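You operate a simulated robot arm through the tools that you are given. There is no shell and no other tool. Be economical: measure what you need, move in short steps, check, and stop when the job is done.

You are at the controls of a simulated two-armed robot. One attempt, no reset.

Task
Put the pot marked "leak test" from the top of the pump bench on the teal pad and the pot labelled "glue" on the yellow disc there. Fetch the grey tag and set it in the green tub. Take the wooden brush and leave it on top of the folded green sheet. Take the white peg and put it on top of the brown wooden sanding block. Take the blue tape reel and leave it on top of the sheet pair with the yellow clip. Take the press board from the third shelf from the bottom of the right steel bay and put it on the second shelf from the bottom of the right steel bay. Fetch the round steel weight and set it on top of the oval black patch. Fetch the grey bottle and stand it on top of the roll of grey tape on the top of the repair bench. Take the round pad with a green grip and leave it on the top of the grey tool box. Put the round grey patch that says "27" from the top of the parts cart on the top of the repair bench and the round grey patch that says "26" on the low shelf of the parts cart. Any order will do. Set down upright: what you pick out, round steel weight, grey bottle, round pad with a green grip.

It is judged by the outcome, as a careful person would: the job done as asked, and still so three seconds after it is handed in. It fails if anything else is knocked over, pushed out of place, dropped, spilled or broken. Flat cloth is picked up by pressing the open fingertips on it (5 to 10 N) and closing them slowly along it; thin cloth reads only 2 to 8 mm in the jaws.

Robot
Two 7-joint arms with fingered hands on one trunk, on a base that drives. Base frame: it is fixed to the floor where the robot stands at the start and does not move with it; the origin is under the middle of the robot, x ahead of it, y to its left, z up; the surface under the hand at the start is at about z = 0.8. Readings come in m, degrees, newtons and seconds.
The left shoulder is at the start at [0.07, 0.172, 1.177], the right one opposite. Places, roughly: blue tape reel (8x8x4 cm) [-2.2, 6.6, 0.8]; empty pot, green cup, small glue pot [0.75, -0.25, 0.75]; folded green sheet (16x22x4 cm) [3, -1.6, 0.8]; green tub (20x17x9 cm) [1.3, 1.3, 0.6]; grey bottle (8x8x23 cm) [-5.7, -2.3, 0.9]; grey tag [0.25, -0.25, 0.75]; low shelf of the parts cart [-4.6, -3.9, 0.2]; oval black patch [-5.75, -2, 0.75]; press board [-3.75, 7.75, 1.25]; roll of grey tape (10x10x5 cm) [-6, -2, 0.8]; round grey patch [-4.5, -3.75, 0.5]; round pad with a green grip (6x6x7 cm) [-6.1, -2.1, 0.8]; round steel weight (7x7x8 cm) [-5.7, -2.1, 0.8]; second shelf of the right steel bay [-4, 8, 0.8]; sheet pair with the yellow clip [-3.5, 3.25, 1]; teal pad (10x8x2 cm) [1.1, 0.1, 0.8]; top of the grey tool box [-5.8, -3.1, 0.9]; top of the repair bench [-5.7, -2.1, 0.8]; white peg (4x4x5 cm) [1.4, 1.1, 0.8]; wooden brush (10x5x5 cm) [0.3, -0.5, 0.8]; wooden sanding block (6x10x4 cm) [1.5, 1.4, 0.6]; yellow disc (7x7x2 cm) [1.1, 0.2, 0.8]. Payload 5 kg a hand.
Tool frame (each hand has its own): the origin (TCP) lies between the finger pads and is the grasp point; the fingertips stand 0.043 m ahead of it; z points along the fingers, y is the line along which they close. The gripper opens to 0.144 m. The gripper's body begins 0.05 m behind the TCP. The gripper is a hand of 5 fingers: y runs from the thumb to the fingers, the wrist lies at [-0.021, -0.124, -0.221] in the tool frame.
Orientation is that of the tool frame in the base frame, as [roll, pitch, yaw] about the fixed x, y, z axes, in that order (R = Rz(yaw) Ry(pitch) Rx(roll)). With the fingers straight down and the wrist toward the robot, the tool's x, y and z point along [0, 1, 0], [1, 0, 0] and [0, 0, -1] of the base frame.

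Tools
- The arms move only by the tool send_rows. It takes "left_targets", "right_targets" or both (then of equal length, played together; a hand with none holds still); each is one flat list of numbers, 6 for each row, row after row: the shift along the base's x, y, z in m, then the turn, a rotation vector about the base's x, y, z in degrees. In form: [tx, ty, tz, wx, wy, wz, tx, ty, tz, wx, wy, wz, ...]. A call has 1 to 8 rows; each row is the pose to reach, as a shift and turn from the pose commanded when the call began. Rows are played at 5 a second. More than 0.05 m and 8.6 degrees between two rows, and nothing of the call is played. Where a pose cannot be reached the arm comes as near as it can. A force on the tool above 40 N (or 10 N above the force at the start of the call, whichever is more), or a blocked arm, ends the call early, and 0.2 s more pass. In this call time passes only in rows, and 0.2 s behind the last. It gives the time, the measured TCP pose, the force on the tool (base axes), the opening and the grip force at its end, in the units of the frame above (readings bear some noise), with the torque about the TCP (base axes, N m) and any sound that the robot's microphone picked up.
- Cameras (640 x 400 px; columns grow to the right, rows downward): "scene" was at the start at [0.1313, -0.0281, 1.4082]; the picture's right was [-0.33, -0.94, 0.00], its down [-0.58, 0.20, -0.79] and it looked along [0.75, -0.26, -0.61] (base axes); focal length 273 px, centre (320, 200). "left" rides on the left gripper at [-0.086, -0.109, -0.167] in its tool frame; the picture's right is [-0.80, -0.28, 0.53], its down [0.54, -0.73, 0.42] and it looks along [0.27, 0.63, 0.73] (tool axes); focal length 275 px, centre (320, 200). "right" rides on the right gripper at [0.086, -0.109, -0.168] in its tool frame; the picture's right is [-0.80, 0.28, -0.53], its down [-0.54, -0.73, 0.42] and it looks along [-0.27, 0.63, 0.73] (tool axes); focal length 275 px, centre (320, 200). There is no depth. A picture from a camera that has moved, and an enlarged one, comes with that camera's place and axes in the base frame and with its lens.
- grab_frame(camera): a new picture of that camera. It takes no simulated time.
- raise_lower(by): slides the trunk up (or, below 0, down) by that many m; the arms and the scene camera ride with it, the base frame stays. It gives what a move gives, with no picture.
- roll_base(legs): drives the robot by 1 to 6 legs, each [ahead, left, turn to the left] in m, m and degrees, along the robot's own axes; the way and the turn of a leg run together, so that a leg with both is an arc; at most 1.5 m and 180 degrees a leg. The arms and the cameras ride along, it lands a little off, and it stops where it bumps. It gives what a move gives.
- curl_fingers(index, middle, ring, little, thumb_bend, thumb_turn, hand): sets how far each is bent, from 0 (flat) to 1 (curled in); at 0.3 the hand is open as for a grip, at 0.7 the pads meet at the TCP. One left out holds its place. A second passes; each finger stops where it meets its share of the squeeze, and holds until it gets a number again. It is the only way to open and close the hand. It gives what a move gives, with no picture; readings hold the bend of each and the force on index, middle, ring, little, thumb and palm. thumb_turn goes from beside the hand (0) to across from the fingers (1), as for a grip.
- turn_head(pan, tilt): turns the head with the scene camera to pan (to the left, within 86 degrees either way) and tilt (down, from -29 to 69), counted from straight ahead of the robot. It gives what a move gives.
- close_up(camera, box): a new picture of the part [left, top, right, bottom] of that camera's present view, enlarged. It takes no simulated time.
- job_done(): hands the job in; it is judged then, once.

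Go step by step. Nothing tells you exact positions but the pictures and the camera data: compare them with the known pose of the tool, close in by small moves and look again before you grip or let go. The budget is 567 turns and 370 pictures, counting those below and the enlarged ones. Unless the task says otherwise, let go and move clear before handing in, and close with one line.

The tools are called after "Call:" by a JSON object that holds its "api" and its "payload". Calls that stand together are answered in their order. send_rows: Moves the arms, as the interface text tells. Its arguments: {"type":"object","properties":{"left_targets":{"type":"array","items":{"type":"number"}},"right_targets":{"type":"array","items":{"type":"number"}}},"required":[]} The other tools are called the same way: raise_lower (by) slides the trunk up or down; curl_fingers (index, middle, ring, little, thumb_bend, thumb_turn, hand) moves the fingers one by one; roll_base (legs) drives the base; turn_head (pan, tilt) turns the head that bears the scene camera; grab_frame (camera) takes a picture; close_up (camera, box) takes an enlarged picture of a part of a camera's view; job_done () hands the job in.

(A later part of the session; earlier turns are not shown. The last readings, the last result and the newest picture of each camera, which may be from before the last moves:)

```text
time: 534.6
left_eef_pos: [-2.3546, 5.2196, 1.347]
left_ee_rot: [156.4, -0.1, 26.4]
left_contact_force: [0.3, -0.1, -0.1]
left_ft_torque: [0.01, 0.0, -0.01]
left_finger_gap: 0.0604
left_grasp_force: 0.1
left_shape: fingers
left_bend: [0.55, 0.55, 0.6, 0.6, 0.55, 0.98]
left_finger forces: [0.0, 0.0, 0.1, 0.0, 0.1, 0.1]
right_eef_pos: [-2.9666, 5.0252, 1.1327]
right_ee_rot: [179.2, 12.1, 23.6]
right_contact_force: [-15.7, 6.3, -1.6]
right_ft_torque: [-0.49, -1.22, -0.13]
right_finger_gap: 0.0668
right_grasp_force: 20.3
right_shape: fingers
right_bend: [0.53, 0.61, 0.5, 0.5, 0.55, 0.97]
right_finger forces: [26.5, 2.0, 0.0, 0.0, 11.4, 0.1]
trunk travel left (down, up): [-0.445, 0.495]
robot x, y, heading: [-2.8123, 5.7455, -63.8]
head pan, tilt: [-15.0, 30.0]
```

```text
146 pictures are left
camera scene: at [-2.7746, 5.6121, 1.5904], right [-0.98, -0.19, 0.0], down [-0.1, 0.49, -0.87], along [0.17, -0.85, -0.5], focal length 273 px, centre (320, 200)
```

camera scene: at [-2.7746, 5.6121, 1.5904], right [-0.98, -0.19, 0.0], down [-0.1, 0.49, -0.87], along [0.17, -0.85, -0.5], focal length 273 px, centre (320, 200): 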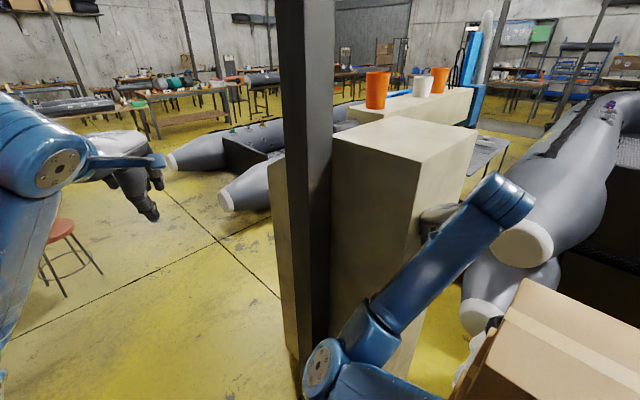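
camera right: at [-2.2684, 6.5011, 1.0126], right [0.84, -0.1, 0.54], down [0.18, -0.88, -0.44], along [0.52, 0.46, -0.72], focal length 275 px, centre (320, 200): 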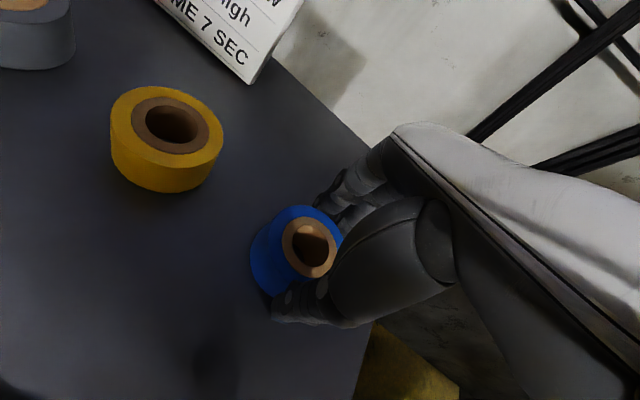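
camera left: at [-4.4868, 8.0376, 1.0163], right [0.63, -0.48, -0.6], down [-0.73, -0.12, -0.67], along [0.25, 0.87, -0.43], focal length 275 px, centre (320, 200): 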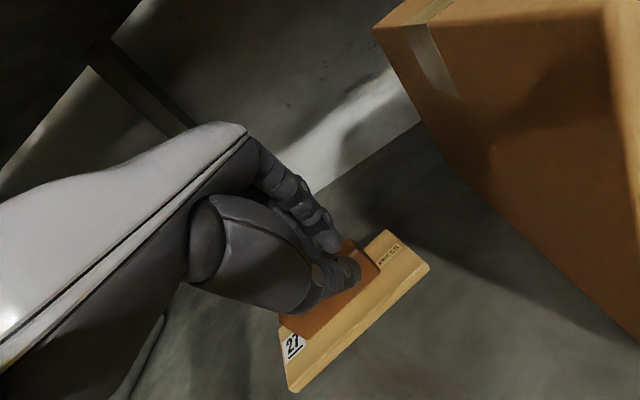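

The right hand bumped the beige cabinet of the press. Back off the way I came and move away from it.

Call:
{"api": "roll_base", "payload": {"legs": [[-0.12, -0.06, 0], [-0.25, 0.15, 0]]}}

Call:
{"api": "turn_head", "payload": {"pan": -40, "tilt": 45}}

Call:
{"api": "grab_frame", "payload": {"camera": "scene"}}

Call:
{"api": "grab_frame", "payload": {"camera": "right"}}

```text
time: 537.5
left_eef_pos: [-2.4362, 5.5807, 1.3444]
left_ee_rot: [156.4, 0.0, 25.9]
left_contact_force: [-1.0, 0.0, 0.3]
left_ft_torque: [0.0, 0.01, 0.02]
left_finger_gap: 0.0606
left_grasp_force: 0.0
left_shape: fingers
left_bend: [0.55, 0.55, 0.6, 0.6, 0.55, 0.98]
left_finger forces: [0.0, 0.1, 0.0, 0.0, 0.0, 0.0]
right_eef_pos: [-3.0496, 5.3922, 1.132]
right_ee_rot: [179.2, 12.3, 22.9]
right_contact_force: [-0.5, 0.2, -1.0]
right_ft_torque: [-0.01, 0.0, 0.02]
right_finger_gap: 0.0665
right_grasp_force: 11.5
right_shape: fingers
right_bend: [0.53, 0.61, 0.5, 0.5, 0.55, 0.97]
right_finger forces: [10.1, 2.2, 0.1, 0.1, 11.4, 0.0]
trunk travel left (down, up): [-0.445, 0.495]
robot x, y, heading: [-2.891, 6.1095, -64.5]
head pan, tilt: [-15.0, 30.0]
```

```text
time: 538.4
left_eef_pos: [-2.4365, 5.5804, 1.3454]
left_ee_rot: [156.5, 0.0, 25.8]
left_contact_force: [0.5, -0.3, 0.4]
left_ft_torque: [0.02, -0.02, 0.0]
left_finger_gap: 0.0604
left_grasp_force: 0.1
left_shape: fingers
left_bend: [0.55, 0.55, 0.6, 0.6, 0.55, 0.98]
left_finger forces: [0.1, 0.1, 0.1, 0.0, 0.1, 0.0]
right_eef_pos: [-3.0505, 5.3933, 1.1329]
right_ee_rot: [179.2, 12.3, 23.0]
right_contact_force: [0.6, 0.2, -0.5]
right_ft_torque: [-0.02, -0.04, -0.03]
right_finger_gap: 0.0669
right_grasp_force: 11.4
right_shape: fingers
right_bend: [0.53, 0.61, 0.5, 0.5, 0.55, 0.97]
right_finger forces: [10.0, 2.2, 0.1, 0.0, 11.5, 0.0]
trunk travel left (down, up): [-0.445, 0.495]
robot x, y, heading: [-2.8874, 6.1108, -64.3]
head pan, tilt: [-40.0, 45.0]
```

```text
145 pictures are left
camera scene: at [-2.888, 5.9878, 1.5676], right [-0.97, 0.25, 0.0], down [0.18, 0.68, -0.71], along [-0.18, -0.68, -0.71], focal length 273 px, centre (320, 200)
```

scene: 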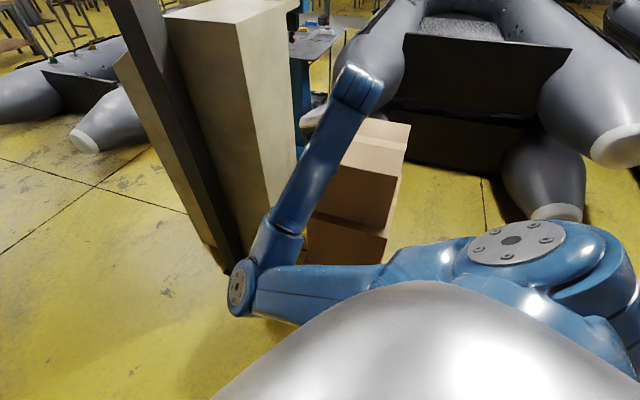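

```text
144 pictures are left
camera right: at [-2.9827, 5.5427, 1.2742], right [-0.5, -0.51, 0.69], down [-0.85, 0.42, -0.31], along [-0.13, -0.75, -0.65], focal length 275 px, centre (320, 200)
```

right: 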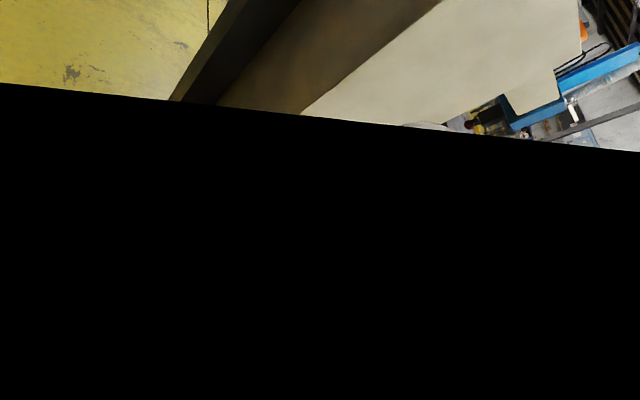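

Cabinet and cartons are fine. Turn to face along the passage and drive through, keeping between the post and the desks.

Call:
{"api": "roll_base", "payload": {"legs": [[0, 0, 31]]}}

Call:
{"api": "roll_base", "payload": {"legs": [[0.52, -0.09, 0], [0.7, -0.03, 0], [0.5, -0.23, 0]]}}

Call:
{"api": "turn_head", "payload": {"pan": -80, "tilt": 30}}

Call:
{"api": "grab_frame", "payload": {"camera": "scene"}}

```text
time: 540.3
left_eef_pos: [-2.2227, 5.9043, 1.3459]
left_ee_rot: [156.4, 0.1, 58.0]
left_contact_force: [0.5, 0.2, 1.2]
left_ft_torque: [0.02, -0.02, -0.04]
left_finger_gap: 0.0605
left_grasp_force: 0.0
left_shape: fingers
left_bend: [0.55, 0.55, 0.6, 0.6, 0.55, 0.98]
left_finger forces: [0.0, 0.0, 0.1, 0.0, 0.0, 0.1]
right_eef_pos: [-2.6428, 5.4175, 1.1313]
right_ee_rot: [179.2, 12.3, 55.1]
right_contact_force: [-0.2, -0.1, -1.3]
right_ft_torque: [-0.02, -0.01, 0.0]
right_finger_gap: 0.0666
right_grasp_force: 11.7
right_shape: fingers
right_bend: [0.53, 0.61, 0.5, 0.5, 0.55, 0.97]
right_finger forces: [9.9, 2.0, 0.0, 0.1, 11.0, 0.1]
trunk travel left (down, up): [-0.445, 0.495]
robot x, y, heading: [-2.8873, 6.1091, -32.2]
head pan, tilt: [-40.0, 45.0]
```

```text
time: 544.7
left_eef_pos: [-1.7086, 5.473, 1.3412]
left_ee_rot: [157.0, -0.5, 59.2]
left_contact_force: [0.8, 0.9, -0.5]
left_ft_torque: [0.01, -0.01, -0.02]
left_finger_gap: 0.0603
left_grasp_force: 0.0
left_shape: fingers
left_bend: [0.55, 0.55, 0.6, 0.6, 0.55, 0.98]
left_finger forces: [0.0, 0.0, 0.0, 0.0, 0.1, 0.0]
right_eef_pos: [-2.1168, 4.9776, 1.1352]
right_ee_rot: [178.9, 11.9, 56.2]
right_contact_force: [1.2, 0.6, -0.8]
right_ft_torque: [0.06, 0.02, -0.01]
right_finger_gap: 0.0666
right_grasp_force: 11.9
right_shape: fingers
right_bend: [0.53, 0.61, 0.5, 0.5, 0.55, 0.97]
right_finger forces: [9.8, 1.9, 0.0, 0.0, 11.0, 0.1]
trunk travel left (down, up): [-0.445, 0.495]
robot x, y, heading: [-2.3689, 5.664, -31.1]
head pan, tilt: [-40.0, 45.0]
stopped in leg 2: the robot was blocked; the commanded pose is now the measured one
```

```text
time: 545.8
left_eef_pos: [-1.7074, 5.4742, 1.3413]
left_ee_rot: [156.9, -0.4, 58.9]
left_contact_force: [0.0, -0.2, 0.5]
left_ft_torque: [0.0, 0.0, 0.02]
left_finger_gap: 0.0602
left_grasp_force: 0.2
left_shape: fingers
left_bend: [0.55, 0.55, 0.6, 0.6, 0.55, 0.98]
left_finger forces: [0.0, 0.0, 0.0, 0.0, 0.0, 0.0]
right_eef_pos: [-2.1179, 4.9801, 1.1364]
right_ee_rot: [178.6, 12.1, 56.0]
right_contact_force: [0.0, 0.3, -1.6]
right_ft_torque: [-0.01, -0.01, -0.03]
right_finger_gap: 0.0667
right_grasp_force: 11.4
right_shape: fingers
right_bend: [0.53, 0.61, 0.5, 0.5, 0.55, 0.97]
right_finger forces: [9.8, 2.0, 0.0, 0.1, 11.0, 0.0]
trunk travel left (down, up): [-0.445, 0.495]
robot x, y, heading: [-2.3646, 5.6674, -31.7]
head pan, tilt: [-80.0, 30.0]
```

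```text
143 pictures are left
camera scene: at [-2.3697, 5.5617, 1.5904], right [-0.93, 0.36, -0.01], down [0.19, 0.46, -0.87], along [-0.31, -0.81, -0.5], focal length 273 px, centre (320, 200)
```

scene: 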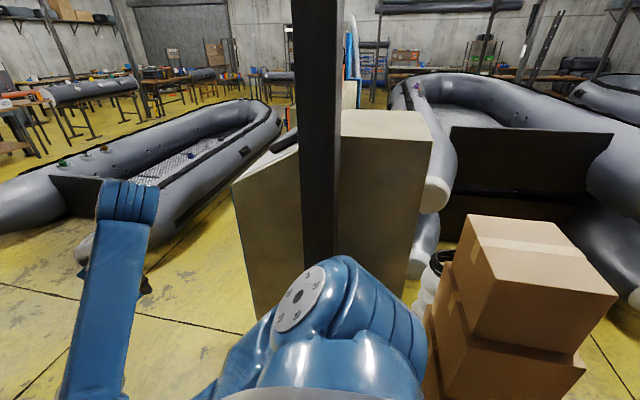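

My right arm touches the post. Back up, raise, turn to face the desks, and strafe past instead.

Call:
{"api": "roll_base", "payload": {"legs": [[-0.28, 0.04, 0]]}}

Call:
{"api": "raise_lower", "payload": {"by": 0.4}}

Call:
{"api": "roll_base", "payload": {"legs": [[0, 0, 88], [0, -1.3, 0]]}}

Call:
{"api": "turn_head", "payload": {"pan": -80, "tilt": 30}}

Call:
{"api": "grab_frame", "payload": {"camera": "scene"}}

```text
time: 547.8
left_eef_pos: [-1.9281, 5.6573, 1.3339]
left_ee_rot: [157.5, -0.2, 59.0]
left_contact_force: [-0.3, -0.7, -0.3]
left_ft_torque: [0.03, 0.06, -0.01]
left_finger_gap: 0.0603
left_grasp_force: 0.0
left_shape: fingers
left_bend: [0.55, 0.55, 0.6, 0.6, 0.55, 0.98]
left_finger forces: [0.1, 0.0, 0.1, 0.0, 0.0, 0.1]
right_eef_pos: [-2.3395, 5.1647, 1.1325]
right_ee_rot: [179.4, 12.3, 56.2]
right_contact_force: [0.1, 0.2, -1.5]
right_ft_torque: [0.04, 0.03, -0.01]
right_finger_gap: 0.0666
right_grasp_force: 11.4
right_shape: fingers
right_bend: [0.53, 0.61, 0.5, 0.5, 0.55, 0.97]
right_finger forces: [9.7, 2.0, 0.1, 0.0, 11.0, 0.0]
trunk travel left (down, up): [-0.445, 0.495]
robot x, y, heading: [-2.5924, 5.8546, -31.4]
head pan, tilt: [-80.0, 30.0]
```

```text
time: 551.7
left_eef_pos: [-1.9263, 5.6583, 1.7349]
left_ee_rot: [157.3, -0.2, 59.0]
left_contact_force: [-0.9, -0.1, -0.4]
left_ft_torque: [0.03, 0.01, -0.02]
left_finger_gap: 0.0604
left_grasp_force: 0.1
left_shape: fingers
left_bend: [0.55, 0.55, 0.6, 0.6, 0.55, 0.98]
left_finger forces: [0.0, 0.1, 0.0, 0.0, 0.0, 0.0]
right_eef_pos: [-2.3387, 5.1654, 1.5317]
right_ee_rot: [179.2, 12.4, 56.2]
right_contact_force: [0.5, -0.1, -1.9]
right_ft_torque: [-0.04, 0.05, 0.0]
right_finger_gap: 0.0666
right_grasp_force: 10.8
right_shape: fingers
right_bend: [0.53, 0.61, 0.5, 0.5, 0.55, 0.97]
right_finger forces: [9.7, 2.1, 0.1, 0.1, 11.0, 0.0]
trunk travel left (down, up): [-0.845, 0.095]
robot x, y, heading: [-2.5953, 5.8538, -31.7]
head pan, tilt: [-80.0, 30.0]
```

```text
time: 560.4
left_eef_pos: [-1.5201, 5.9659, 1.7364]
left_ee_rot: [157.3, 0.0, 148.0]
left_contact_force: [0.5, 0.0, -0.5]
left_ft_torque: [0.01, 0.0, 0.03]
left_finger_gap: 0.0605
left_grasp_force: 0.1
left_shape: fingers
left_bend: [0.55, 0.55, 0.6, 0.6, 0.55, 0.98]
left_finger forces: [0.0, 0.1, 0.0, 0.1, 0.1, 0.0]
right_eef_pos: [-1.0354, 5.5561, 1.5343]
right_ee_rot: [179.3, 12.0, 146.0]
right_contact_force: [-0.5, -0.4, -1.1]
right_ft_torque: [0.0, -0.01, -0.01]
right_finger_gap: 0.0662
right_grasp_force: 11.3
right_shape: fingers
right_bend: [0.54, 0.61, 0.5, 0.5, 0.55, 0.97]
right_finger forces: [9.9, 2.1, 0.1, 0.0, 11.4, 0.1]
trunk travel left (down, up): [-0.845, 0.095]
robot x, y, heading: [-1.7186, 5.302, 58.1]
head pan, tilt: [-80.0, 30.0]
stopped in leg 2: the robot was blocked; the commanded pose is now the measured one
```

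```text
time: 561.0
left_eef_pos: [-1.5209, 5.9668, 1.735]
left_ee_rot: [157.3, 0.0, 147.8]
left_contact_force: [-0.5, -0.2, -0.5]
left_ft_torque: [0.01, -0.04, -0.02]
left_finger_gap: 0.0604
left_grasp_force: 0.1
left_shape: fingers
left_bend: [0.55, 0.55, 0.6, 0.6, 0.55, 0.98]
left_finger forces: [0.0, 0.0, 0.0, 0.1, 0.1, 0.0]
right_eef_pos: [-1.0363, 5.5577, 1.5338]
right_ee_rot: [179.3, 12.0, 146.0]
right_contact_force: [-0.4, 0.3, -0.9]
right_ft_torque: [-0.01, -0.02, -0.01]
right_finger_gap: 0.0661
right_grasp_force: 11.5
right_shape: fingers
right_bend: [0.54, 0.61, 0.5, 0.5, 0.55, 0.97]
right_finger forces: [10.0, 2.2, 0.0, 0.0, 11.4, 0.0]
trunk travel left (down, up): [-0.845, 0.095]
robot x, y, heading: [-1.7236, 5.3026, 58.1]
head pan, tilt: [-80.0, 30.0]
```

```text
142 pictures are left
camera scene: at [-1.6184, 5.3121, 1.991], right [-0.38, -0.93, 0.0], down [-0.46, 0.19, -0.87], along [0.8, -0.33, -0.5], focal length 273 px, centre (320, 200)
```

scene: 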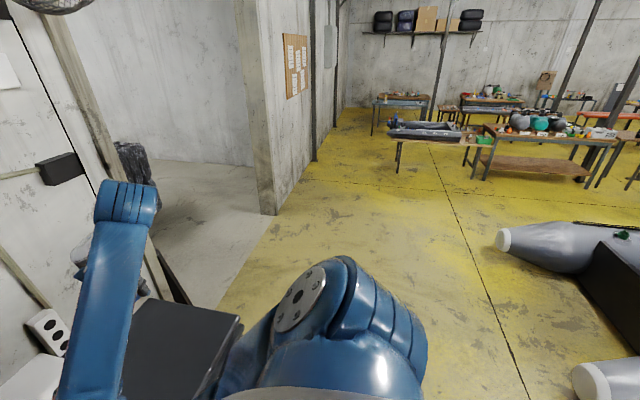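

Base met the desk front. Back away from the desks, then turn toward the press/table area.

Call:
{"api": "roll_base", "payload": {"legs": [[-0.32, 0, 0], [0, -0.2, 0], [0, 0, -180]]}}

Call:
{"api": "turn_head", "payload": {"pan": -15, "tilt": 35}}

Call:
{"api": "grab_frame", "payload": {"camera": "scene"}}

```text
time: 571.6
left_eef_pos: [-1.9048, 4.2592, 1.7343]
left_ee_rot: [157.3, -0.1, -30.1]
left_contact_force: [0.7, -0.2, 0.2]
left_ft_torque: [0.0, 0.0, -0.02]
left_finger_gap: 0.0604
left_grasp_force: 0.1
left_shape: fingers
left_bend: [0.55, 0.55, 0.6, 0.6, 0.55, 0.98]
left_finger forces: [0.0, 0.0, 0.0, 0.1, 0.0, 0.0]
right_eef_pos: [-2.4031, 4.6519, 1.5301]
right_ee_rot: [179.4, 11.8, -31.8]
right_contact_force: [-0.5, 0.4, -0.9]
right_ft_torque: [0.0, 0.03, 0.02]
right_finger_gap: 0.0656
right_grasp_force: 10.3
right_shape: fingers
right_bend: [0.54, 0.61, 0.5, 0.5, 0.55, 0.97]
right_finger forces: [9.2, 1.9, 0.1, 0.1, 10.2, 0.0]
trunk travel left (down, up): [-0.845, 0.095]
robot x, y, heading: [-1.7206, 4.9354, -119.7]
head pan, tilt: [-80.0, 30.0]
```

```text
time: 572.9
left_eef_pos: [-1.9051, 4.26, 1.7342]
left_ee_rot: [157.4, -0.2, -30.0]
left_contact_force: [0.6, -0.6, 0.0]
left_ft_torque: [-0.02, 0.01, 0.02]
left_finger_gap: 0.0605
left_grasp_force: 0.0
left_shape: fingers
left_bend: [0.55, 0.55, 0.6, 0.6, 0.55, 0.98]
left_finger forces: [0.1, 0.1, 0.0, 0.0, 0.0, 0.1]
right_eef_pos: [-2.4029, 4.6516, 1.5305]
right_ee_rot: [179.5, 11.8, -31.9]
right_contact_force: [0.7, -1.2, -1.2]
right_ft_torque: [-0.03, 0.01, 0.05]
right_finger_gap: 0.0655
right_grasp_force: 11.0
right_shape: fingers
right_bend: [0.54, 0.61, 0.5, 0.5, 0.55, 0.97]
right_finger forces: [9.3, 1.8, 0.0, 0.0, 10.1, 0.0]
trunk travel left (down, up): [-0.845, 0.095]
robot x, y, heading: [-1.7209, 4.9317, -119.9]
head pan, tilt: [-15.0, 35.0]
```

```text
141 pictures are left
camera scene: at [-1.8115, 4.8253, 1.9824], right [-0.71, 0.71, 0.0], down [0.41, 0.41, -0.82], along [-0.58, -0.58, -0.57], focal length 273 px, centre (320, 200)
```

scene: 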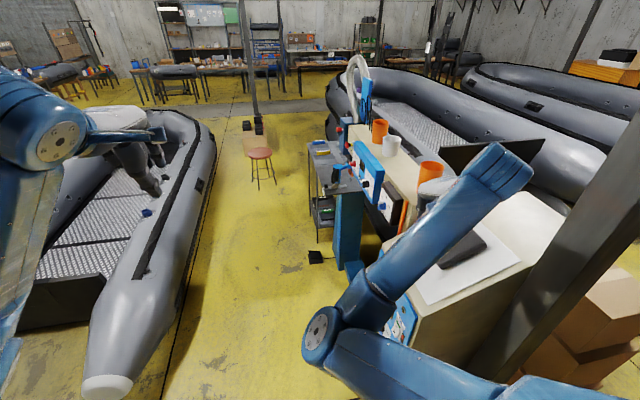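

Call:
{"api": "close_up", "payload": {"camera": "scene", "box": [280, 110, 420, 230]}}

```text
3.33 times, centred on (350, 170) of scene
camera zoom: at [-1.8115, 4.8253, 1.9824], right [-0.71, 0.71, 0.0], down [0.41, 0.41, -0.82], along [-0.58, -0.58, -0.57], focal length 910 px, centre (220, 300)
```

zoom: 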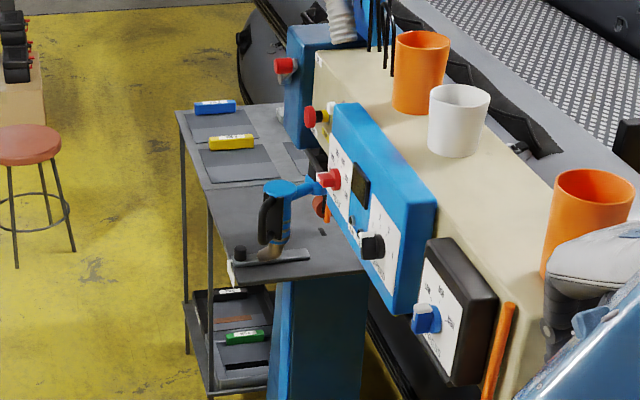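

The yellow-clipped pair lies on the grey machine table. Drive down the corridor and face it.

Call:
{"api": "roll_base", "payload": {"legs": [[0, 0.32, -4], [1.2, 0, 0], [0.85, 0, 0]]}}

Call:
{"api": "roll_base", "payload": {"legs": [[0, 0, -90]]}}

Call:
{"api": "turn_head", "payload": {"pan": 0, "tilt": 45}}

Call:
{"api": "grab_frame", "payload": {"camera": "scene"}}

```text
time: 584.8
left_eef_pos: [-2.8316, 2.4382, 1.7347]
left_ee_rot: [157.3, -0.2, -34.2]
left_contact_force: [0.4, -0.2, 0.0]
left_ft_torque: [0.01, 0.0, 0.0]
left_finger_gap: 0.0604
left_grasp_force: 0.1
left_shape: fingers
left_bend: [0.55, 0.55, 0.6, 0.6, 0.55, 0.98]
left_finger forces: [0.0, 0.0, 0.0, 0.0, 0.1, 0.1]
right_eef_pos: [-3.3008, 2.8645, 1.5296]
right_ee_rot: [179.4, 11.8, -35.9]
right_contact_force: [0.2, 1.0, -0.1]
right_ft_torque: [-0.04, 0.04, -0.03]
right_finger_gap: 0.0657
right_grasp_force: 10.6
right_shape: fingers
right_bend: [0.54, 0.61, 0.5, 0.5, 0.55, 0.97]
right_finger forces: [9.3, 1.9, 0.0, 0.0, 10.2, 0.0]
trunk travel left (down, up): [-0.845, 0.095]
robot x, y, heading: [-2.6027, 3.0918, -124.1]
head pan, tilt: [-15.0, 35.0]
```

```text
time: 589.0
left_eef_pos: [-3.2613, 3.324, 1.7341]
left_ee_rot: [157.4, -0.2, -124.2]
left_contact_force: [0.1, 0.2, -0.9]
left_ft_torque: [0.01, -0.03, -0.03]
left_finger_gap: 0.0603
left_grasp_force: 0.1
left_shape: fingers
left_bend: [0.55, 0.55, 0.6, 0.6, 0.55, 0.98]
left_finger forces: [0.1, 0.1, 0.0, 0.0, 0.0, 0.1]
right_eef_pos: [-2.8304, 3.7909, 1.5298]
right_ee_rot: [179.5, 11.9, -126.1]
right_contact_force: [-0.7, 0.3, -2.1]
right_ft_torque: [0.05, -0.01, -0.02]
right_finger_gap: 0.065
right_grasp_force: 10.3
right_shape: fingers
right_bend: [0.54, 0.61, 0.5, 0.5, 0.56, 0.97]
right_finger forces: [9.2, 1.7, 0.0, 0.1, 9.8, 0.0]
trunk travel left (down, up): [-0.845, 0.095]
robot x, y, heading: [-2.6052, 3.094, 145.9]
head pan, tilt: [-15.0, 35.0]
```

```text
time: 589.8
left_eef_pos: [-3.2605, 3.3249, 1.7349]
left_ee_rot: [157.4, -0.2, -124.3]
left_contact_force: [0.3, 0.5, 0.3]
left_ft_torque: [0.02, -0.01, 0.0]
left_finger_gap: 0.0605
left_grasp_force: 0.1
left_shape: fingers
left_bend: [0.55, 0.55, 0.6, 0.6, 0.55, 0.98]
left_finger forces: [0.0, 0.1, 0.1, 0.0, 0.1, 0.0]
right_eef_pos: [-2.8326, 3.7936, 1.5308]
right_ee_rot: [179.4, 11.8, -126.2]
right_contact_force: [0.3, 0.4, -0.6]
right_ft_torque: [0.0, 0.01, 0.0]
right_finger_gap: 0.0652
right_grasp_force: 9.3
right_shape: fingers
right_bend: [0.54, 0.61, 0.5, 0.5, 0.56, 0.97]
right_finger forces: [9.1, 1.7, 0.0, 0.1, 9.8, 0.0]
trunk travel left (down, up): [-0.845, 0.095]
robot x, y, heading: [-2.6031, 3.092, 145.9]
head pan, tilt: [0.0, 45.0]
```

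```text
139 pictures are left
camera scene: at [-2.7137, 3.1672, 1.9677], right [0.56, 0.83, 0.0], down [0.58, -0.4, -0.71], along [-0.58, 0.4, -0.71], focal length 273 px, centre (320, 200)
```

scene: 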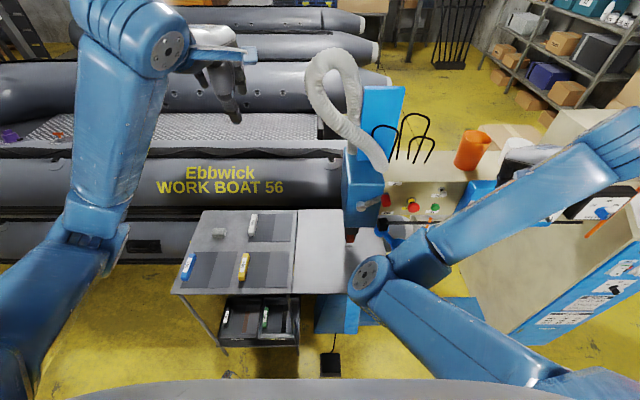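

Call:
{"api": "close_up", "payload": {"camera": "scene", "box": [160, 190, 360, 350]}}

```text
2.50 times, centred on (260, 270) of scene
camera zoom: at [-2.7137, 3.1672, 1.9677], right [0.56, 0.83, 0.0], down [0.58, -0.4, -0.71], along [-0.58, 0.4, -0.71], focal length 683 px, centre (470, 25)
```

zoom: 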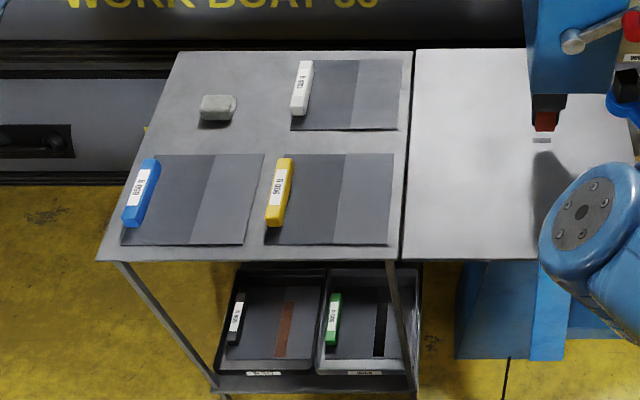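

Target sheet centre ≈ (-3.38,3.33), z≈0.87. Shift the base left 0.35 so it's in the right arm's zone, and straighten the right hand.

Call:
{"api": "roll_base", "payload": {"legs": [[0, 0.35, 0]]}}

Call:
{"api": "send_rows", "payload": {"right_targets": [-0.03, 0, 0, -4.7, 3.5, 0, -0.06, -0.01, 0, -9.5, 7, 0, -0.1, -0.03, 0, -9.5, 7, 0]}}

Call:
{"api": "raise_lower", "payload": {"by": -0.35}}

Call:
{"api": "grab_frame", "payload": {"camera": "scene"}}

Call:
{"api": "grab_frame", "payload": {"camera": "right"}}

```text
time: 592.1
left_eef_pos: [-3.4563, 3.0321, 1.7349]
left_ee_rot: [157.4, -0.3, -124.0]
left_contact_force: [0.8, 0.0, 0.2]
left_ft_torque: [-0.06, 0.0, 0.04]
left_finger_gap: 0.0604
left_grasp_force: 0.1
left_shape: fingers
left_bend: [0.55, 0.55, 0.6, 0.6, 0.55, 0.98]
left_finger forces: [0.1, 0.0, 0.1, 0.0, 0.0, 0.0]
right_eef_pos: [-3.0307, 3.501, 1.5294]
right_ee_rot: [179.5, 11.6, -125.8]
right_contact_force: [-0.5, 0.9, -0.8]
right_ft_torque: [-0.05, 0.03, 0.0]
right_finger_gap: 0.065
right_grasp_force: 10.3
right_shape: fingers
right_bend: [0.54, 0.61, 0.5, 0.5, 0.56, 0.97]
right_finger forces: [9.1, 1.6, 0.0, 0.1, 9.7, 0.1]
trunk travel left (down, up): [-0.845, 0.095]
robot x, y, heading: [-2.8018, 2.801, 146.0]
head pan, tilt: [0.0, 45.0]
```

```text
time: 593.1
left_eef_pos: [-3.4585, 3.026, 1.7347]
left_ee_rot: [157.3, -0.2, -123.9]
left_contact_force: [-0.2, -0.3, 0.0]
left_ft_torque: [0.04, 0.0, 0.02]
left_finger_gap: 0.0602
left_grasp_force: 0.0
left_shape: fingers
left_bend: [0.55, 0.55, 0.6, 0.6, 0.55, 0.98]
left_finger forces: [0.0, 0.1, 0.0, 0.1, 0.0, 0.0]
right_eef_pos: [-3.1089, 3.4959, 1.555]
right_ee_rot: [177.3, 2.2, -129.3]
right_contact_force: [0.3, -0.4, -0.7]
right_ft_torque: [0.05, -0.01, -0.01]
right_finger_gap: 0.0649
right_grasp_force: 10.4
right_shape: fingers
right_bend: [0.54, 0.61, 0.5, 0.5, 0.56, 0.97]
right_finger forces: [9.3, 1.9, 0.0, 0.0, 10.2, 0.0]
trunk travel left (down, up): [-0.845, 0.095]
robot x, y, heading: [-2.7989, 2.7988, 146.1]
head pan, tilt: [0.0, 45.0]
stopped in row 3 (right hand): the arm was blocked; the commanded pose is now the measured one
```

```text
time: 596.5
left_eef_pos: [-3.4578, 3.0306, 1.3853]
left_ee_rot: [157.5, -0.2, -123.9]
left_contact_force: [0.5, 0.7, -0.1]
left_ft_torque: [0.0, 0.01, -0.01]
left_finger_gap: 0.0603
left_grasp_force: 0.0
left_shape: fingers
left_bend: [0.55, 0.55, 0.6, 0.6, 0.55, 0.98]
left_finger forces: [0.1, 0.1, 0.1, 0.1, 0.0, 0.0]
right_eef_pos: [-3.108, 3.4988, 1.2027]
right_ee_rot: [177.5, 2.2, -129.2]
right_contact_force: [0.1, -0.1, -0.7]
right_ft_torque: [0.02, 0.01, 0.03]
right_finger_gap: 0.0653
right_grasp_force: 10.3
right_shape: fingers
right_bend: [0.54, 0.61, 0.5, 0.5, 0.56, 0.97]
right_finger forces: [9.3, 1.8, 0.0, 0.0, 10.1, 0.0]
trunk travel left (down, up): [-0.495, 0.445]
robot x, y, heading: [-2.8056, 2.8033, 146.4]
head pan, tilt: [0.0, 45.0]
```

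```text
137 pictures are left
camera scene: at [-2.9103, 2.8753, 1.6177], right [0.56, 0.83, 0.0], down [0.59, -0.39, -0.71], along [-0.59, 0.39, -0.71], focal length 273 px, centre (320, 200)
```

scene: 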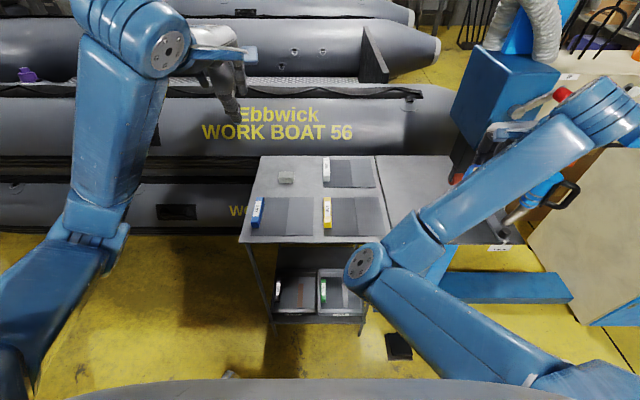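

```text
136 pictures are left
camera right: at [-3.0761, 3.3546, 1.3598], right [0.29, 0.77, 0.58], down [0.9, -0.01, -0.43], along [-0.32, 0.64, -0.69], focal length 275 px, centre (320, 200)
```

right: 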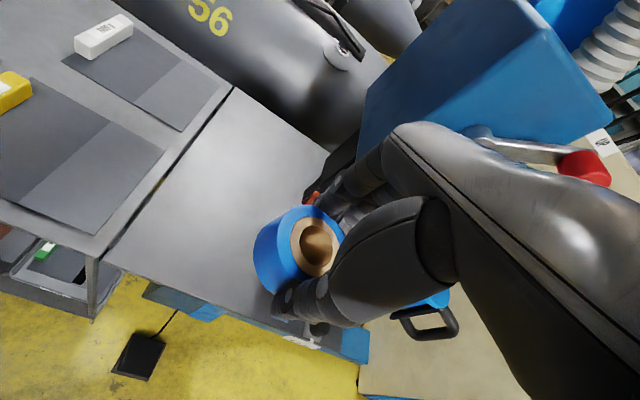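

Pair centre ≈ (-3.392,3.343), z≈0.87. Move the reel over it.

Call:
{"api": "send_rows", "payload": {"right_targets": [-0.039, -0.0205, 0, 0, 0, 0, -0.078, -0.041, 0, 0, 0, 0, -0.117, -0.0615, 0, 0, 0, 0, -0.156, -0.082, 0, 0, 0, 0, -0.195, -0.1025, 0, 0, 0, 0, -0.234, -0.123, 0, 0, 0, 0, -0.2745, -0.144, 0, 0, 0, 0]}}

Call:
{"api": "grab_frame", "payload": {"camera": "right"}}

```text
time: 598.3
left_eef_pos: [-3.4572, 3.0302, 1.3851]
left_ee_rot: [157.4, -0.3, -124.0]
left_contact_force: [0.3, 0.0, -0.1]
left_ft_torque: [0.01, 0.03, -0.01]
left_finger_gap: 0.0605
left_grasp_force: 0.0
left_shape: fingers
left_bend: [0.55, 0.55, 0.6, 0.6, 0.55, 0.98]
left_finger forces: [0.0, 0.0, 0.0, 0.0, 0.0, 0.0]
right_eef_pos: [-3.3573, 3.4138, 1.2153]
right_ee_rot: [175.5, 5.2, -133.3]
right_contact_force: [-0.4, -0.8, -1.1]
right_ft_torque: [-0.03, 0.01, -0.01]
right_finger_gap: 0.065
right_grasp_force: 10.6
right_shape: fingers
right_bend: [0.54, 0.61, 0.5, 0.5, 0.56, 0.97]
right_finger forces: [9.1, 1.7, 0.0, 0.1, 10.1, 0.0]
trunk travel left (down, up): [-0.495, 0.445]
robot x, y, heading: [-2.8, 2.7977, 146.1]
head pan, tilt: [0.0, 45.0]
stopped in row 7 (right hand): the arm was blocked; the commanded pose is now the measured one
```

```text
135 pictures are left
camera right: at [-3.3372, 3.2573, 1.363], right [0.33, 0.71, 0.63], down [0.9, -0.05, -0.43], along [-0.27, 0.71, -0.65], focal length 275 px, centre (320, 200)
```

right: 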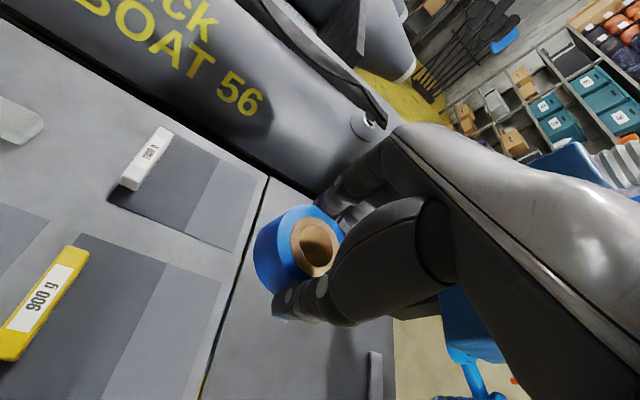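

Call:
{"api": "send_rows", "payload": {"right_targets": [0, 0, -0.045, 0, 0, 0, 0, 0, -0.09, 0, 0, 0, -0.005, -0.01, -0.13, 0, 0, 0, -0.01, -0.025, -0.16, 0, 0, 0, -0.017, -0.042, -0.18, 0, 0, 0, -0.025, -0.059, -0.2, 0, 0, 0]}}

Call:
{"api": "grab_frame", "payload": {"camera": "right"}}

Call:
{"api": "grab_frame", "payload": {"camera": "scene"}}

```text
time: 599.9
left_eef_pos: [-3.4568, 3.0295, 1.3844]
left_ee_rot: [157.3, -0.2, -124.0]
left_contact_force: [-0.2, -0.3, -0.1]
left_ft_torque: [-0.02, 0.02, -0.03]
left_finger_gap: 0.0605
left_grasp_force: 0.0
left_shape: fingers
left_bend: [0.55, 0.55, 0.6, 0.6, 0.55, 0.98]
left_finger forces: [0.0, 0.1, 0.1, 0.0, 0.1, 0.1]
right_eef_pos: [-3.3509, 3.4349, 1.0366]
right_ee_rot: [171.8, 11.4, -137.4]
right_contact_force: [-1.0, 0.2, -1.0]
right_ft_torque: [0.0, 0.01, 0.02]
right_finger_gap: 0.0648
right_grasp_force: 10.2
right_shape: fingers
right_bend: [0.54, 0.61, 0.5, 0.5, 0.56, 0.97]
right_finger forces: [9.1, 1.8, 0.0, 0.0, 10.1, 0.0]
trunk travel left (down, up): [-0.495, 0.445]
robot x, y, heading: [-2.7994, 2.7995, 146.0]
head pan, tilt: [0.0, 45.0]
stopped in row 6 (right hand): the arm was blocked; the commanded pose is now the measured one
```

```text
134 pictures are left
camera right: at [-3.345, 3.2621, 1.1647], right [0.35, 0.61, 0.71], down [0.91, -0.05, -0.4], along [-0.21, 0.79, -0.57], focal length 275 px, centre (320, 200)
```

right: 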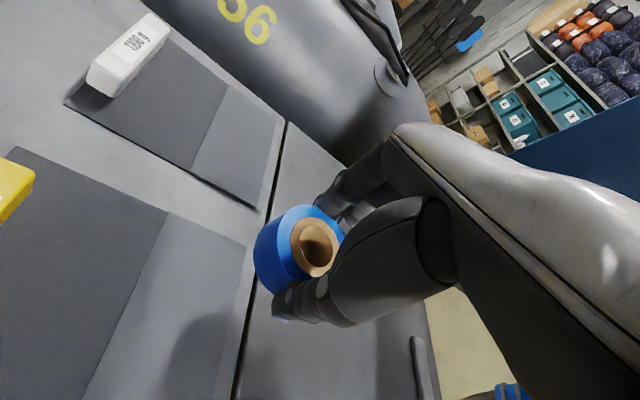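

```text
133 pictures are left
camera scene: at [-2.9103, 2.8755, 1.6176], right [0.56, 0.83, 0.0], down [0.59, -0.39, -0.71], along [-0.59, 0.39, -0.71], focal length 273 px, centre (320, 200)
```

scene: 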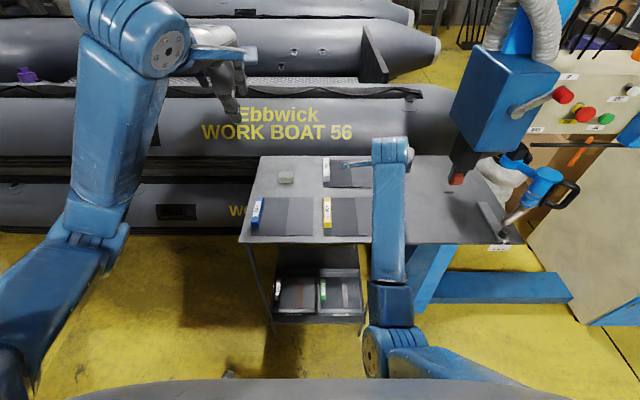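

The right arm is near a joint limit; shift the base another 0.2 m left so the target is more to my right.

Call:
{"api": "roll_base", "payload": {"legs": [[0, 0.2, 0]]}}

Call:
{"api": "send_rows", "payload": {"right_targets": [0.03, 0.03, 0, -3, 2, 2, 0.055, 0.058, 0, -6, 4, 5, 0.08, 0.085, 0, -8, 6, 8]}}

Call:
{"api": "grab_frame", "payload": {"camera": "right"}}

```text
time: 601.5
left_eef_pos: [-3.5683, 2.8637, 1.3845]
left_ee_rot: [157.3, -0.2, -123.9]
left_contact_force: [-1.3, 0.3, 0.3]
left_ft_torque: [-0.03, 0.0, -0.01]
left_finger_gap: 0.0601
left_grasp_force: 0.1
left_shape: fingers
left_bend: [0.55, 0.55, 0.6, 0.6, 0.55, 0.98]
left_finger forces: [0.0, 0.0, 0.0, 0.0, 0.1, 0.0]
right_eef_pos: [-3.4624, 3.2693, 1.0363]
right_ee_rot: [172.0, 11.3, -137.1]
right_contact_force: [-0.2, 0.3, -0.9]
right_ft_torque: [-0.03, 0.02, 0.02]
right_finger_gap: 0.0651
right_grasp_force: 10.5
right_shape: fingers
right_bend: [0.54, 0.61, 0.5, 0.5, 0.56, 0.97]
right_finger forces: [9.1, 1.9, 0.0, 0.0, 10.1, 0.0]
trunk travel left (down, up): [-0.495, 0.445]
robot x, y, heading: [-2.9085, 2.6309, 146.4]
head pan, tilt: [0.0, 45.0]
```

```text
time: 602.3
left_eef_pos: [-3.5675, 2.8623, 1.3845]
left_ee_rot: [157.3, -0.3, -123.7]
left_contact_force: [1.5, 0.6, 0.2]
left_ft_torque: [0.0, -0.01, -0.03]
left_finger_gap: 0.0606
left_grasp_force: 0.1
left_shape: fingers
left_bend: [0.55, 0.55, 0.6, 0.6, 0.55, 0.98]
left_finger forces: [0.0, 0.0, 0.0, 0.0, 0.0, 0.0]
right_eef_pos: [-3.3838, 3.3529, 1.0371]
right_ee_rot: [173.0, 1.4, -128.8]
right_contact_force: [0.1, -1.1, -1.4]
right_ft_torque: [0.04, -0.05, 0.01]
right_finger_gap: 0.0648
right_grasp_force: 10.4
right_shape: fingers
right_bend: [0.54, 0.61, 0.5, 0.5, 0.56, 0.97]
right_finger forces: [9.0, 1.9, 0.1, 0.1, 10.1, 0.1]
trunk travel left (down, up): [-0.495, 0.445]
robot x, y, heading: [-2.9129, 2.6378, 146.2]
head pan, tilt: [0.0, 45.0]
```

```text
132 pictures are left
camera right: at [-3.3404, 3.2031, 1.1848], right [0.32, 0.75, 0.58], down [0.87, 0.01, -0.5], along [-0.38, 0.67, -0.64], focal length 275 px, centre (320, 200)
```

right: 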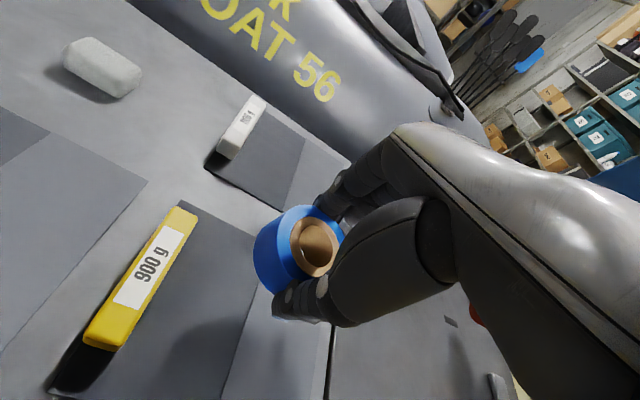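

Target lines up with the sheet centre. Straighten and lower.

Call:
{"api": "send_rows", "payload": {"right_targets": [0, 0, -0.03, -2.2, -2.7, 0, 0, 0, -0.06, -4.4, -5.5, 0, 0, 0, -0.085, -4.4, -5.5, 0]}}

Call:
{"api": "grab_frame", "payload": {"camera": "right"}}

Call:
{"api": "close_up", "payload": {"camera": "scene", "box": [280, 130, 480, 270]}}

```text
time: 603.1
left_eef_pos: [-3.5661, 2.861, 1.3865]
left_ee_rot: [157.4, -0.2, -123.9]
left_contact_force: [-0.1, -0.1, -0.2]
left_ft_torque: [0.03, 0.03, -0.01]
left_finger_gap: 0.0602
left_grasp_force: 0.1
left_shape: fingers
left_bend: [0.55, 0.55, 0.6, 0.6, 0.55, 0.98]
left_finger forces: [0.0, 0.0, 0.0, 0.0, 0.1, 0.0]
right_eef_pos: [-3.3874, 3.3538, 0.954]
right_ee_rot: [179.7, 1.5, -128.7]
right_contact_force: [-1.3, 1.3, 8.4]
right_ft_torque: [0.35, 0.34, -0.06]
right_finger_gap: 0.0648
right_grasp_force: 12.8
right_shape: fingers
right_bend: [0.54, 0.61, 0.5, 0.5, 0.56, 0.97]
right_finger forces: [13.1, 3.0, 0.0, 0.0, 10.4, 0.1]
trunk travel left (down, up): [-0.495, 0.445]
robot x, y, heading: [-2.9137, 2.6355, 146.1]
head pan, tilt: [0.0, 45.0]
```

```text
131 pictures are left
camera right: at [-3.3578, 3.2146, 1.1161], right [0.27, 0.79, 0.56], down [0.91, -0.02, -0.41], along [-0.31, 0.62, -0.72], focal length 275 px, centre (320, 200)
```

right: 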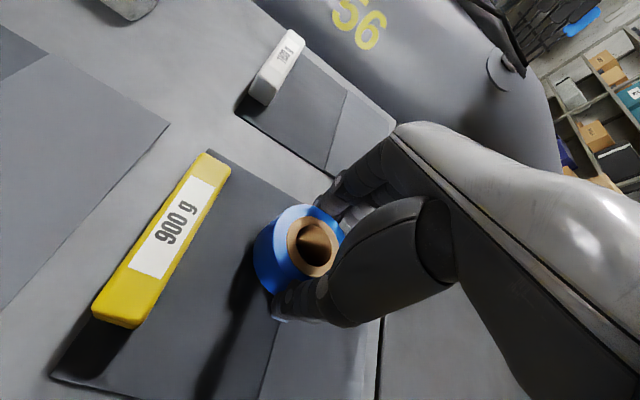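

```text
2.86 times, centred on (380, 200) of scene
camera zoom: at [-3.0193, 2.7078, 1.6182], right [0.55, 0.83, 0.0], down [0.59, -0.39, -0.71], along [-0.59, 0.39, -0.71], focal length 780 px, centre (149, 200)
```

zoom: 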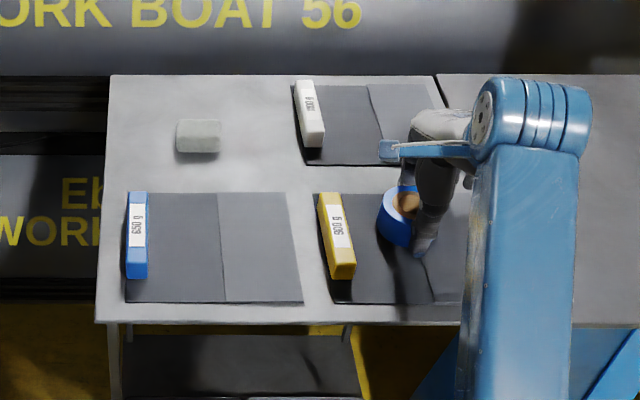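

Touching already (surface z≈0.905). Lift slightly, centre 2 cm toward me, lower and release.

Call:
{"api": "send_rows", "payload": {"right_targets": [0, 0, 0.01, 0, 0, 0, 0.016, -0.011, 0.01, 0, 0, 0, 0.016, -0.011, 0.003, 0, 0, 0, 0.016, -0.011, -0.001, 0, 0, 0]}}

Call:
{"api": "curl_fingers", "payload": {"hand": "right", "index": 0.46, "middle": 0.5, "thumb_bend": 0.46}}

Call:
{"api": "send_rows", "payload": {"right_targets": [0, 0, 0.03, 0, 0, 0, 0, 0, 0.065, 0, 0, 0, 0, 0, 0.11, 0, 0, 0, 0, 0, 0.155, 0, 0, 0, 0, 0, 0.2, 0, 0, 0]}}

Call:
{"api": "close_up", "payload": {"camera": "scene", "box": [280, 130, 480, 270]}}

```text
time: 604.1
left_eef_pos: [-3.5666, 2.8608, 1.3862]
left_ee_rot: [157.3, -0.2, -123.8]
left_contact_force: [-0.1, 0.4, 0.3]
left_ft_torque: [-0.01, 0.0, 0.02]
left_finger_gap: 0.0603
left_grasp_force: 0.0
left_shape: fingers
left_bend: [0.55, 0.55, 0.6, 0.6, 0.55, 0.98]
left_finger forces: [0.1, 0.0, 0.0, 0.0, 0.0, 0.1]
right_eef_pos: [-3.3671, 3.3405, 0.9528]
right_ee_rot: [179.6, 1.5, -128.8]
right_contact_force: [-2.0, 0.7, 15.6]
right_ft_torque: [0.36, 0.69, 0.06]
right_finger_gap: 0.0652
right_grasp_force: 15.6
right_shape: fingers
right_bend: [0.54, 0.61, 0.5, 0.5, 0.56, 0.97]
right_finger forces: [19.3, 2.6, 0.0, 0.0, 10.4, 0.0]
trunk travel left (down, up): [-0.495, 0.445]
robot x, y, heading: [-2.9095, 2.6325, 146.2]
head pan, tilt: [0.0, 45.0]
```

```text
time: 605.1
left_eef_pos: [-3.5659, 2.859, 1.3872]
left_ee_rot: [157.2, -0.1, -123.8]
left_contact_force: [0.0, 0.2, 0.3]
left_ft_torque: [-0.01, 0.0, 0.03]
left_finger_gap: 0.0603
left_grasp_force: 0.0
left_shape: fingers
left_bend: [0.55, 0.55, 0.6, 0.6, 0.55, 0.98]
left_finger forces: [0.0, 0.0, 0.0, 0.0, 0.1, 0.0]
right_eef_pos: [-3.3659, 3.3403, 0.9526]
right_ee_rot: [179.9, 1.6, -128.8]
right_contact_force: [2.4, -3.5, 23.5]
right_ft_torque: [0.52, 0.79, 0.06]
right_finger_gap: 0.0901
right_grasp_force: 11.7
right_shape: fingers
right_bend: [0.47, 0.52, 0.5, 0.5, 0.46, 0.97]
right_finger forces: [13.2, 10.3, 0.1, 0.1, 0.1, 0.0]
trunk travel left (down, up): [-0.495, 0.445]
robot x, y, heading: [-2.91, 2.6358, 146.1]
head pan, tilt: [0.0, 45.0]
```

```text
time: 606.3
left_eef_pos: [-3.5682, 2.8615, 1.3849]
left_ee_rot: [157.4, -0.2, -123.9]
left_contact_force: [0.5, -0.6, 0.0]
left_ft_torque: [0.03, 0.04, 0.02]
left_finger_gap: 0.0602
left_grasp_force: 0.0
left_shape: fingers
left_bend: [0.55, 0.55, 0.6, 0.6, 0.55, 0.98]
left_finger forces: [0.0, 0.0, 0.1, 0.1, 0.0, 0.1]
right_eef_pos: [-3.363, 3.3423, 1.1455]
right_ee_rot: [-179.8, 1.4, -128.7]
right_contact_force: [0.3, -1.0, -0.8]
right_ft_torque: [0.0, 0.06, 0.01]
right_finger_gap: 0.0925
right_grasp_force: 0.0
right_shape: fingers
right_bend: [0.46, 0.5, 0.5, 0.5, 0.46, 0.97]
right_finger forces: [0.1, 0.0, 0.1, 0.0, 0.0, 0.1]
trunk travel left (down, up): [-0.495, 0.445]
robot x, y, heading: [-2.9122, 2.6363, 146.1]
head pan, tilt: [0.0, 45.0]
```

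```text
2.86 times, centred on (380, 200) of scene
camera zoom: at [-3.0202, 2.7091, 1.6176], right [0.55, 0.83, 0.0], down [0.59, -0.39, -0.71], along [-0.59, 0.39, -0.71], focal length 780 px, centre (149, 200)
```

zoom: 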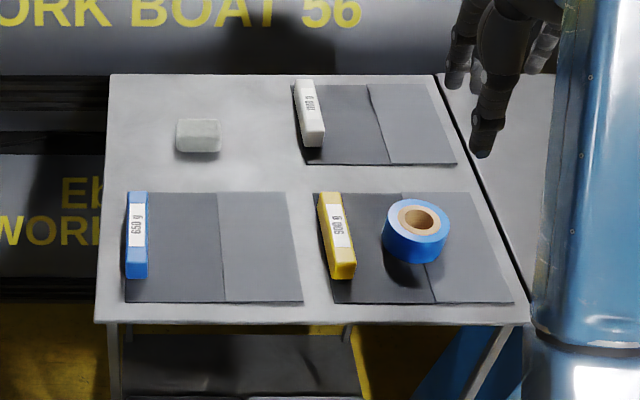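

Reel sits flat on the yellow-clip pair. Now to the repair bench area: raise, turn to face −u and look.

Call:
{"api": "raise_lower", "payload": {"by": 0.3}}

Call:
{"api": "roll_base", "payload": {"legs": [[0, 0, 90]]}}

Call:
{"api": "turn_head", "payload": {"pan": 0, "tilt": 25}}

Call:
{"api": "grab_frame", "payload": {"camera": "scene"}}

```text
time: 609.3
left_eef_pos: [-3.5685, 2.8629, 1.6833]
left_ee_rot: [157.5, -0.1, -123.8]
left_contact_force: [-0.6, 0.1, 0.2]
left_ft_torque: [-0.02, -0.03, 0.02]
left_finger_gap: 0.0605
left_grasp_force: 0.2
left_shape: fingers
left_bend: [0.55, 0.55, 0.6, 0.6, 0.55, 0.98]
left_finger forces: [0.1, 0.0, 0.0, 0.0, 0.0, 0.1]
right_eef_pos: [-3.3653, 3.3418, 1.4454]
right_ee_rot: [-179.9, 1.4, -128.7]
right_contact_force: [-0.3, -0.3, -0.4]
right_ft_torque: [0.03, -0.01, 0.0]
right_finger_gap: 0.0925
right_grasp_force: 0.0
right_shape: fingers
right_bend: [0.46, 0.5, 0.5, 0.5, 0.46, 0.97]
right_finger forces: [0.0, 0.0, 0.0, 0.0, 0.1, 0.0]
trunk travel left (down, up): [-0.795, 0.145]
robot x, y, heading: [-2.9112, 2.633, 146.3]
head pan, tilt: [0.0, 45.0]
```

```text
time: 613.4
left_eef_pos: [-3.158, 1.9855, 1.685]
left_ee_rot: [157.5, -0.2, -35.5]
left_contact_force: [1.0, -0.3, 0.6]
left_ft_torque: [-0.03, 0.02, 0.03]
left_finger_gap: 0.0604
left_grasp_force: 0.1
left_shape: fingers
left_bend: [0.55, 0.55, 0.6, 0.6, 0.55, 0.98]
left_finger forces: [0.1, 0.1, 0.0, 0.0, 0.1, 0.0]
right_eef_pos: [-3.6311, 2.2036, 1.4448]
right_ee_rot: [-179.9, 1.4, -40.5]
right_contact_force: [0.6, -0.3, 0.2]
right_ft_torque: [-0.01, 0.03, -0.01]
right_finger_gap: 0.0927
right_grasp_force: 0.0
right_shape: fingers
right_bend: [0.46, 0.5, 0.5, 0.5, 0.46, 0.97]
right_finger forces: [0.0, 0.0, 0.0, 0.0, 0.0, 0.0]
trunk travel left (down, up): [-0.795, 0.145]
robot x, y, heading: [-2.9084, 2.6364, -125.4]
head pan, tilt: [0.0, 45.0]
```

```text
time: 614.3
left_eef_pos: [-3.1559, 1.9851, 1.684]
left_ee_rot: [157.5, -0.2, -35.6]
left_contact_force: [-0.1, 0.6, 0.3]
left_ft_torque: [-0.01, 0.01, 0.0]
left_finger_gap: 0.0605
left_grasp_force: 0.0
left_shape: fingers
left_bend: [0.55, 0.55, 0.6, 0.6, 0.55, 0.98]
left_finger forces: [0.0, 0.1, 0.0, 0.0, 0.0, 0.1]
right_eef_pos: [-3.6293, 2.2026, 1.4464]
right_ee_rot: [-179.8, 1.4, -40.5]
right_contact_force: [1.0, 0.5, -0.2]
right_ft_torque: [0.01, 0.01, -0.02]
right_finger_gap: 0.0927
right_grasp_force: 0.0
right_shape: fingers
right_bend: [0.46, 0.5, 0.5, 0.5, 0.46, 0.97]
right_finger forces: [0.0, 0.1, 0.1, 0.1, 0.0, 0.0]
trunk travel left (down, up): [-0.795, 0.145]
robot x, y, heading: [-2.9071, 2.6312, -125.5]
head pan, tilt: [0.0, 25.0]
```

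```text
128 pictures are left
camera scene: at [-2.9939, 2.5203, 1.9481], right [-0.82, 0.58, 0.0], down [0.25, 0.35, -0.91], along [-0.52, -0.74, -0.42], focal length 273 px, centre (320, 200)
```

scene: 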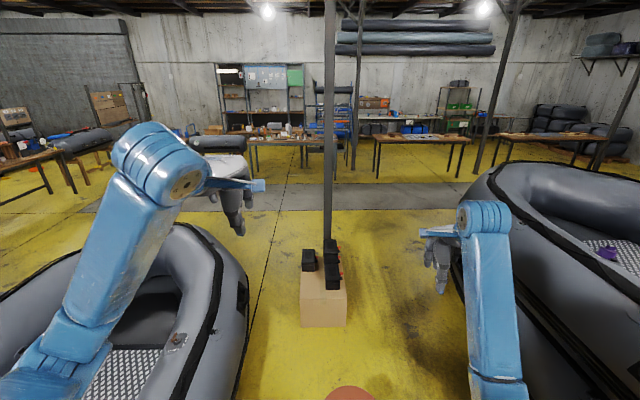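

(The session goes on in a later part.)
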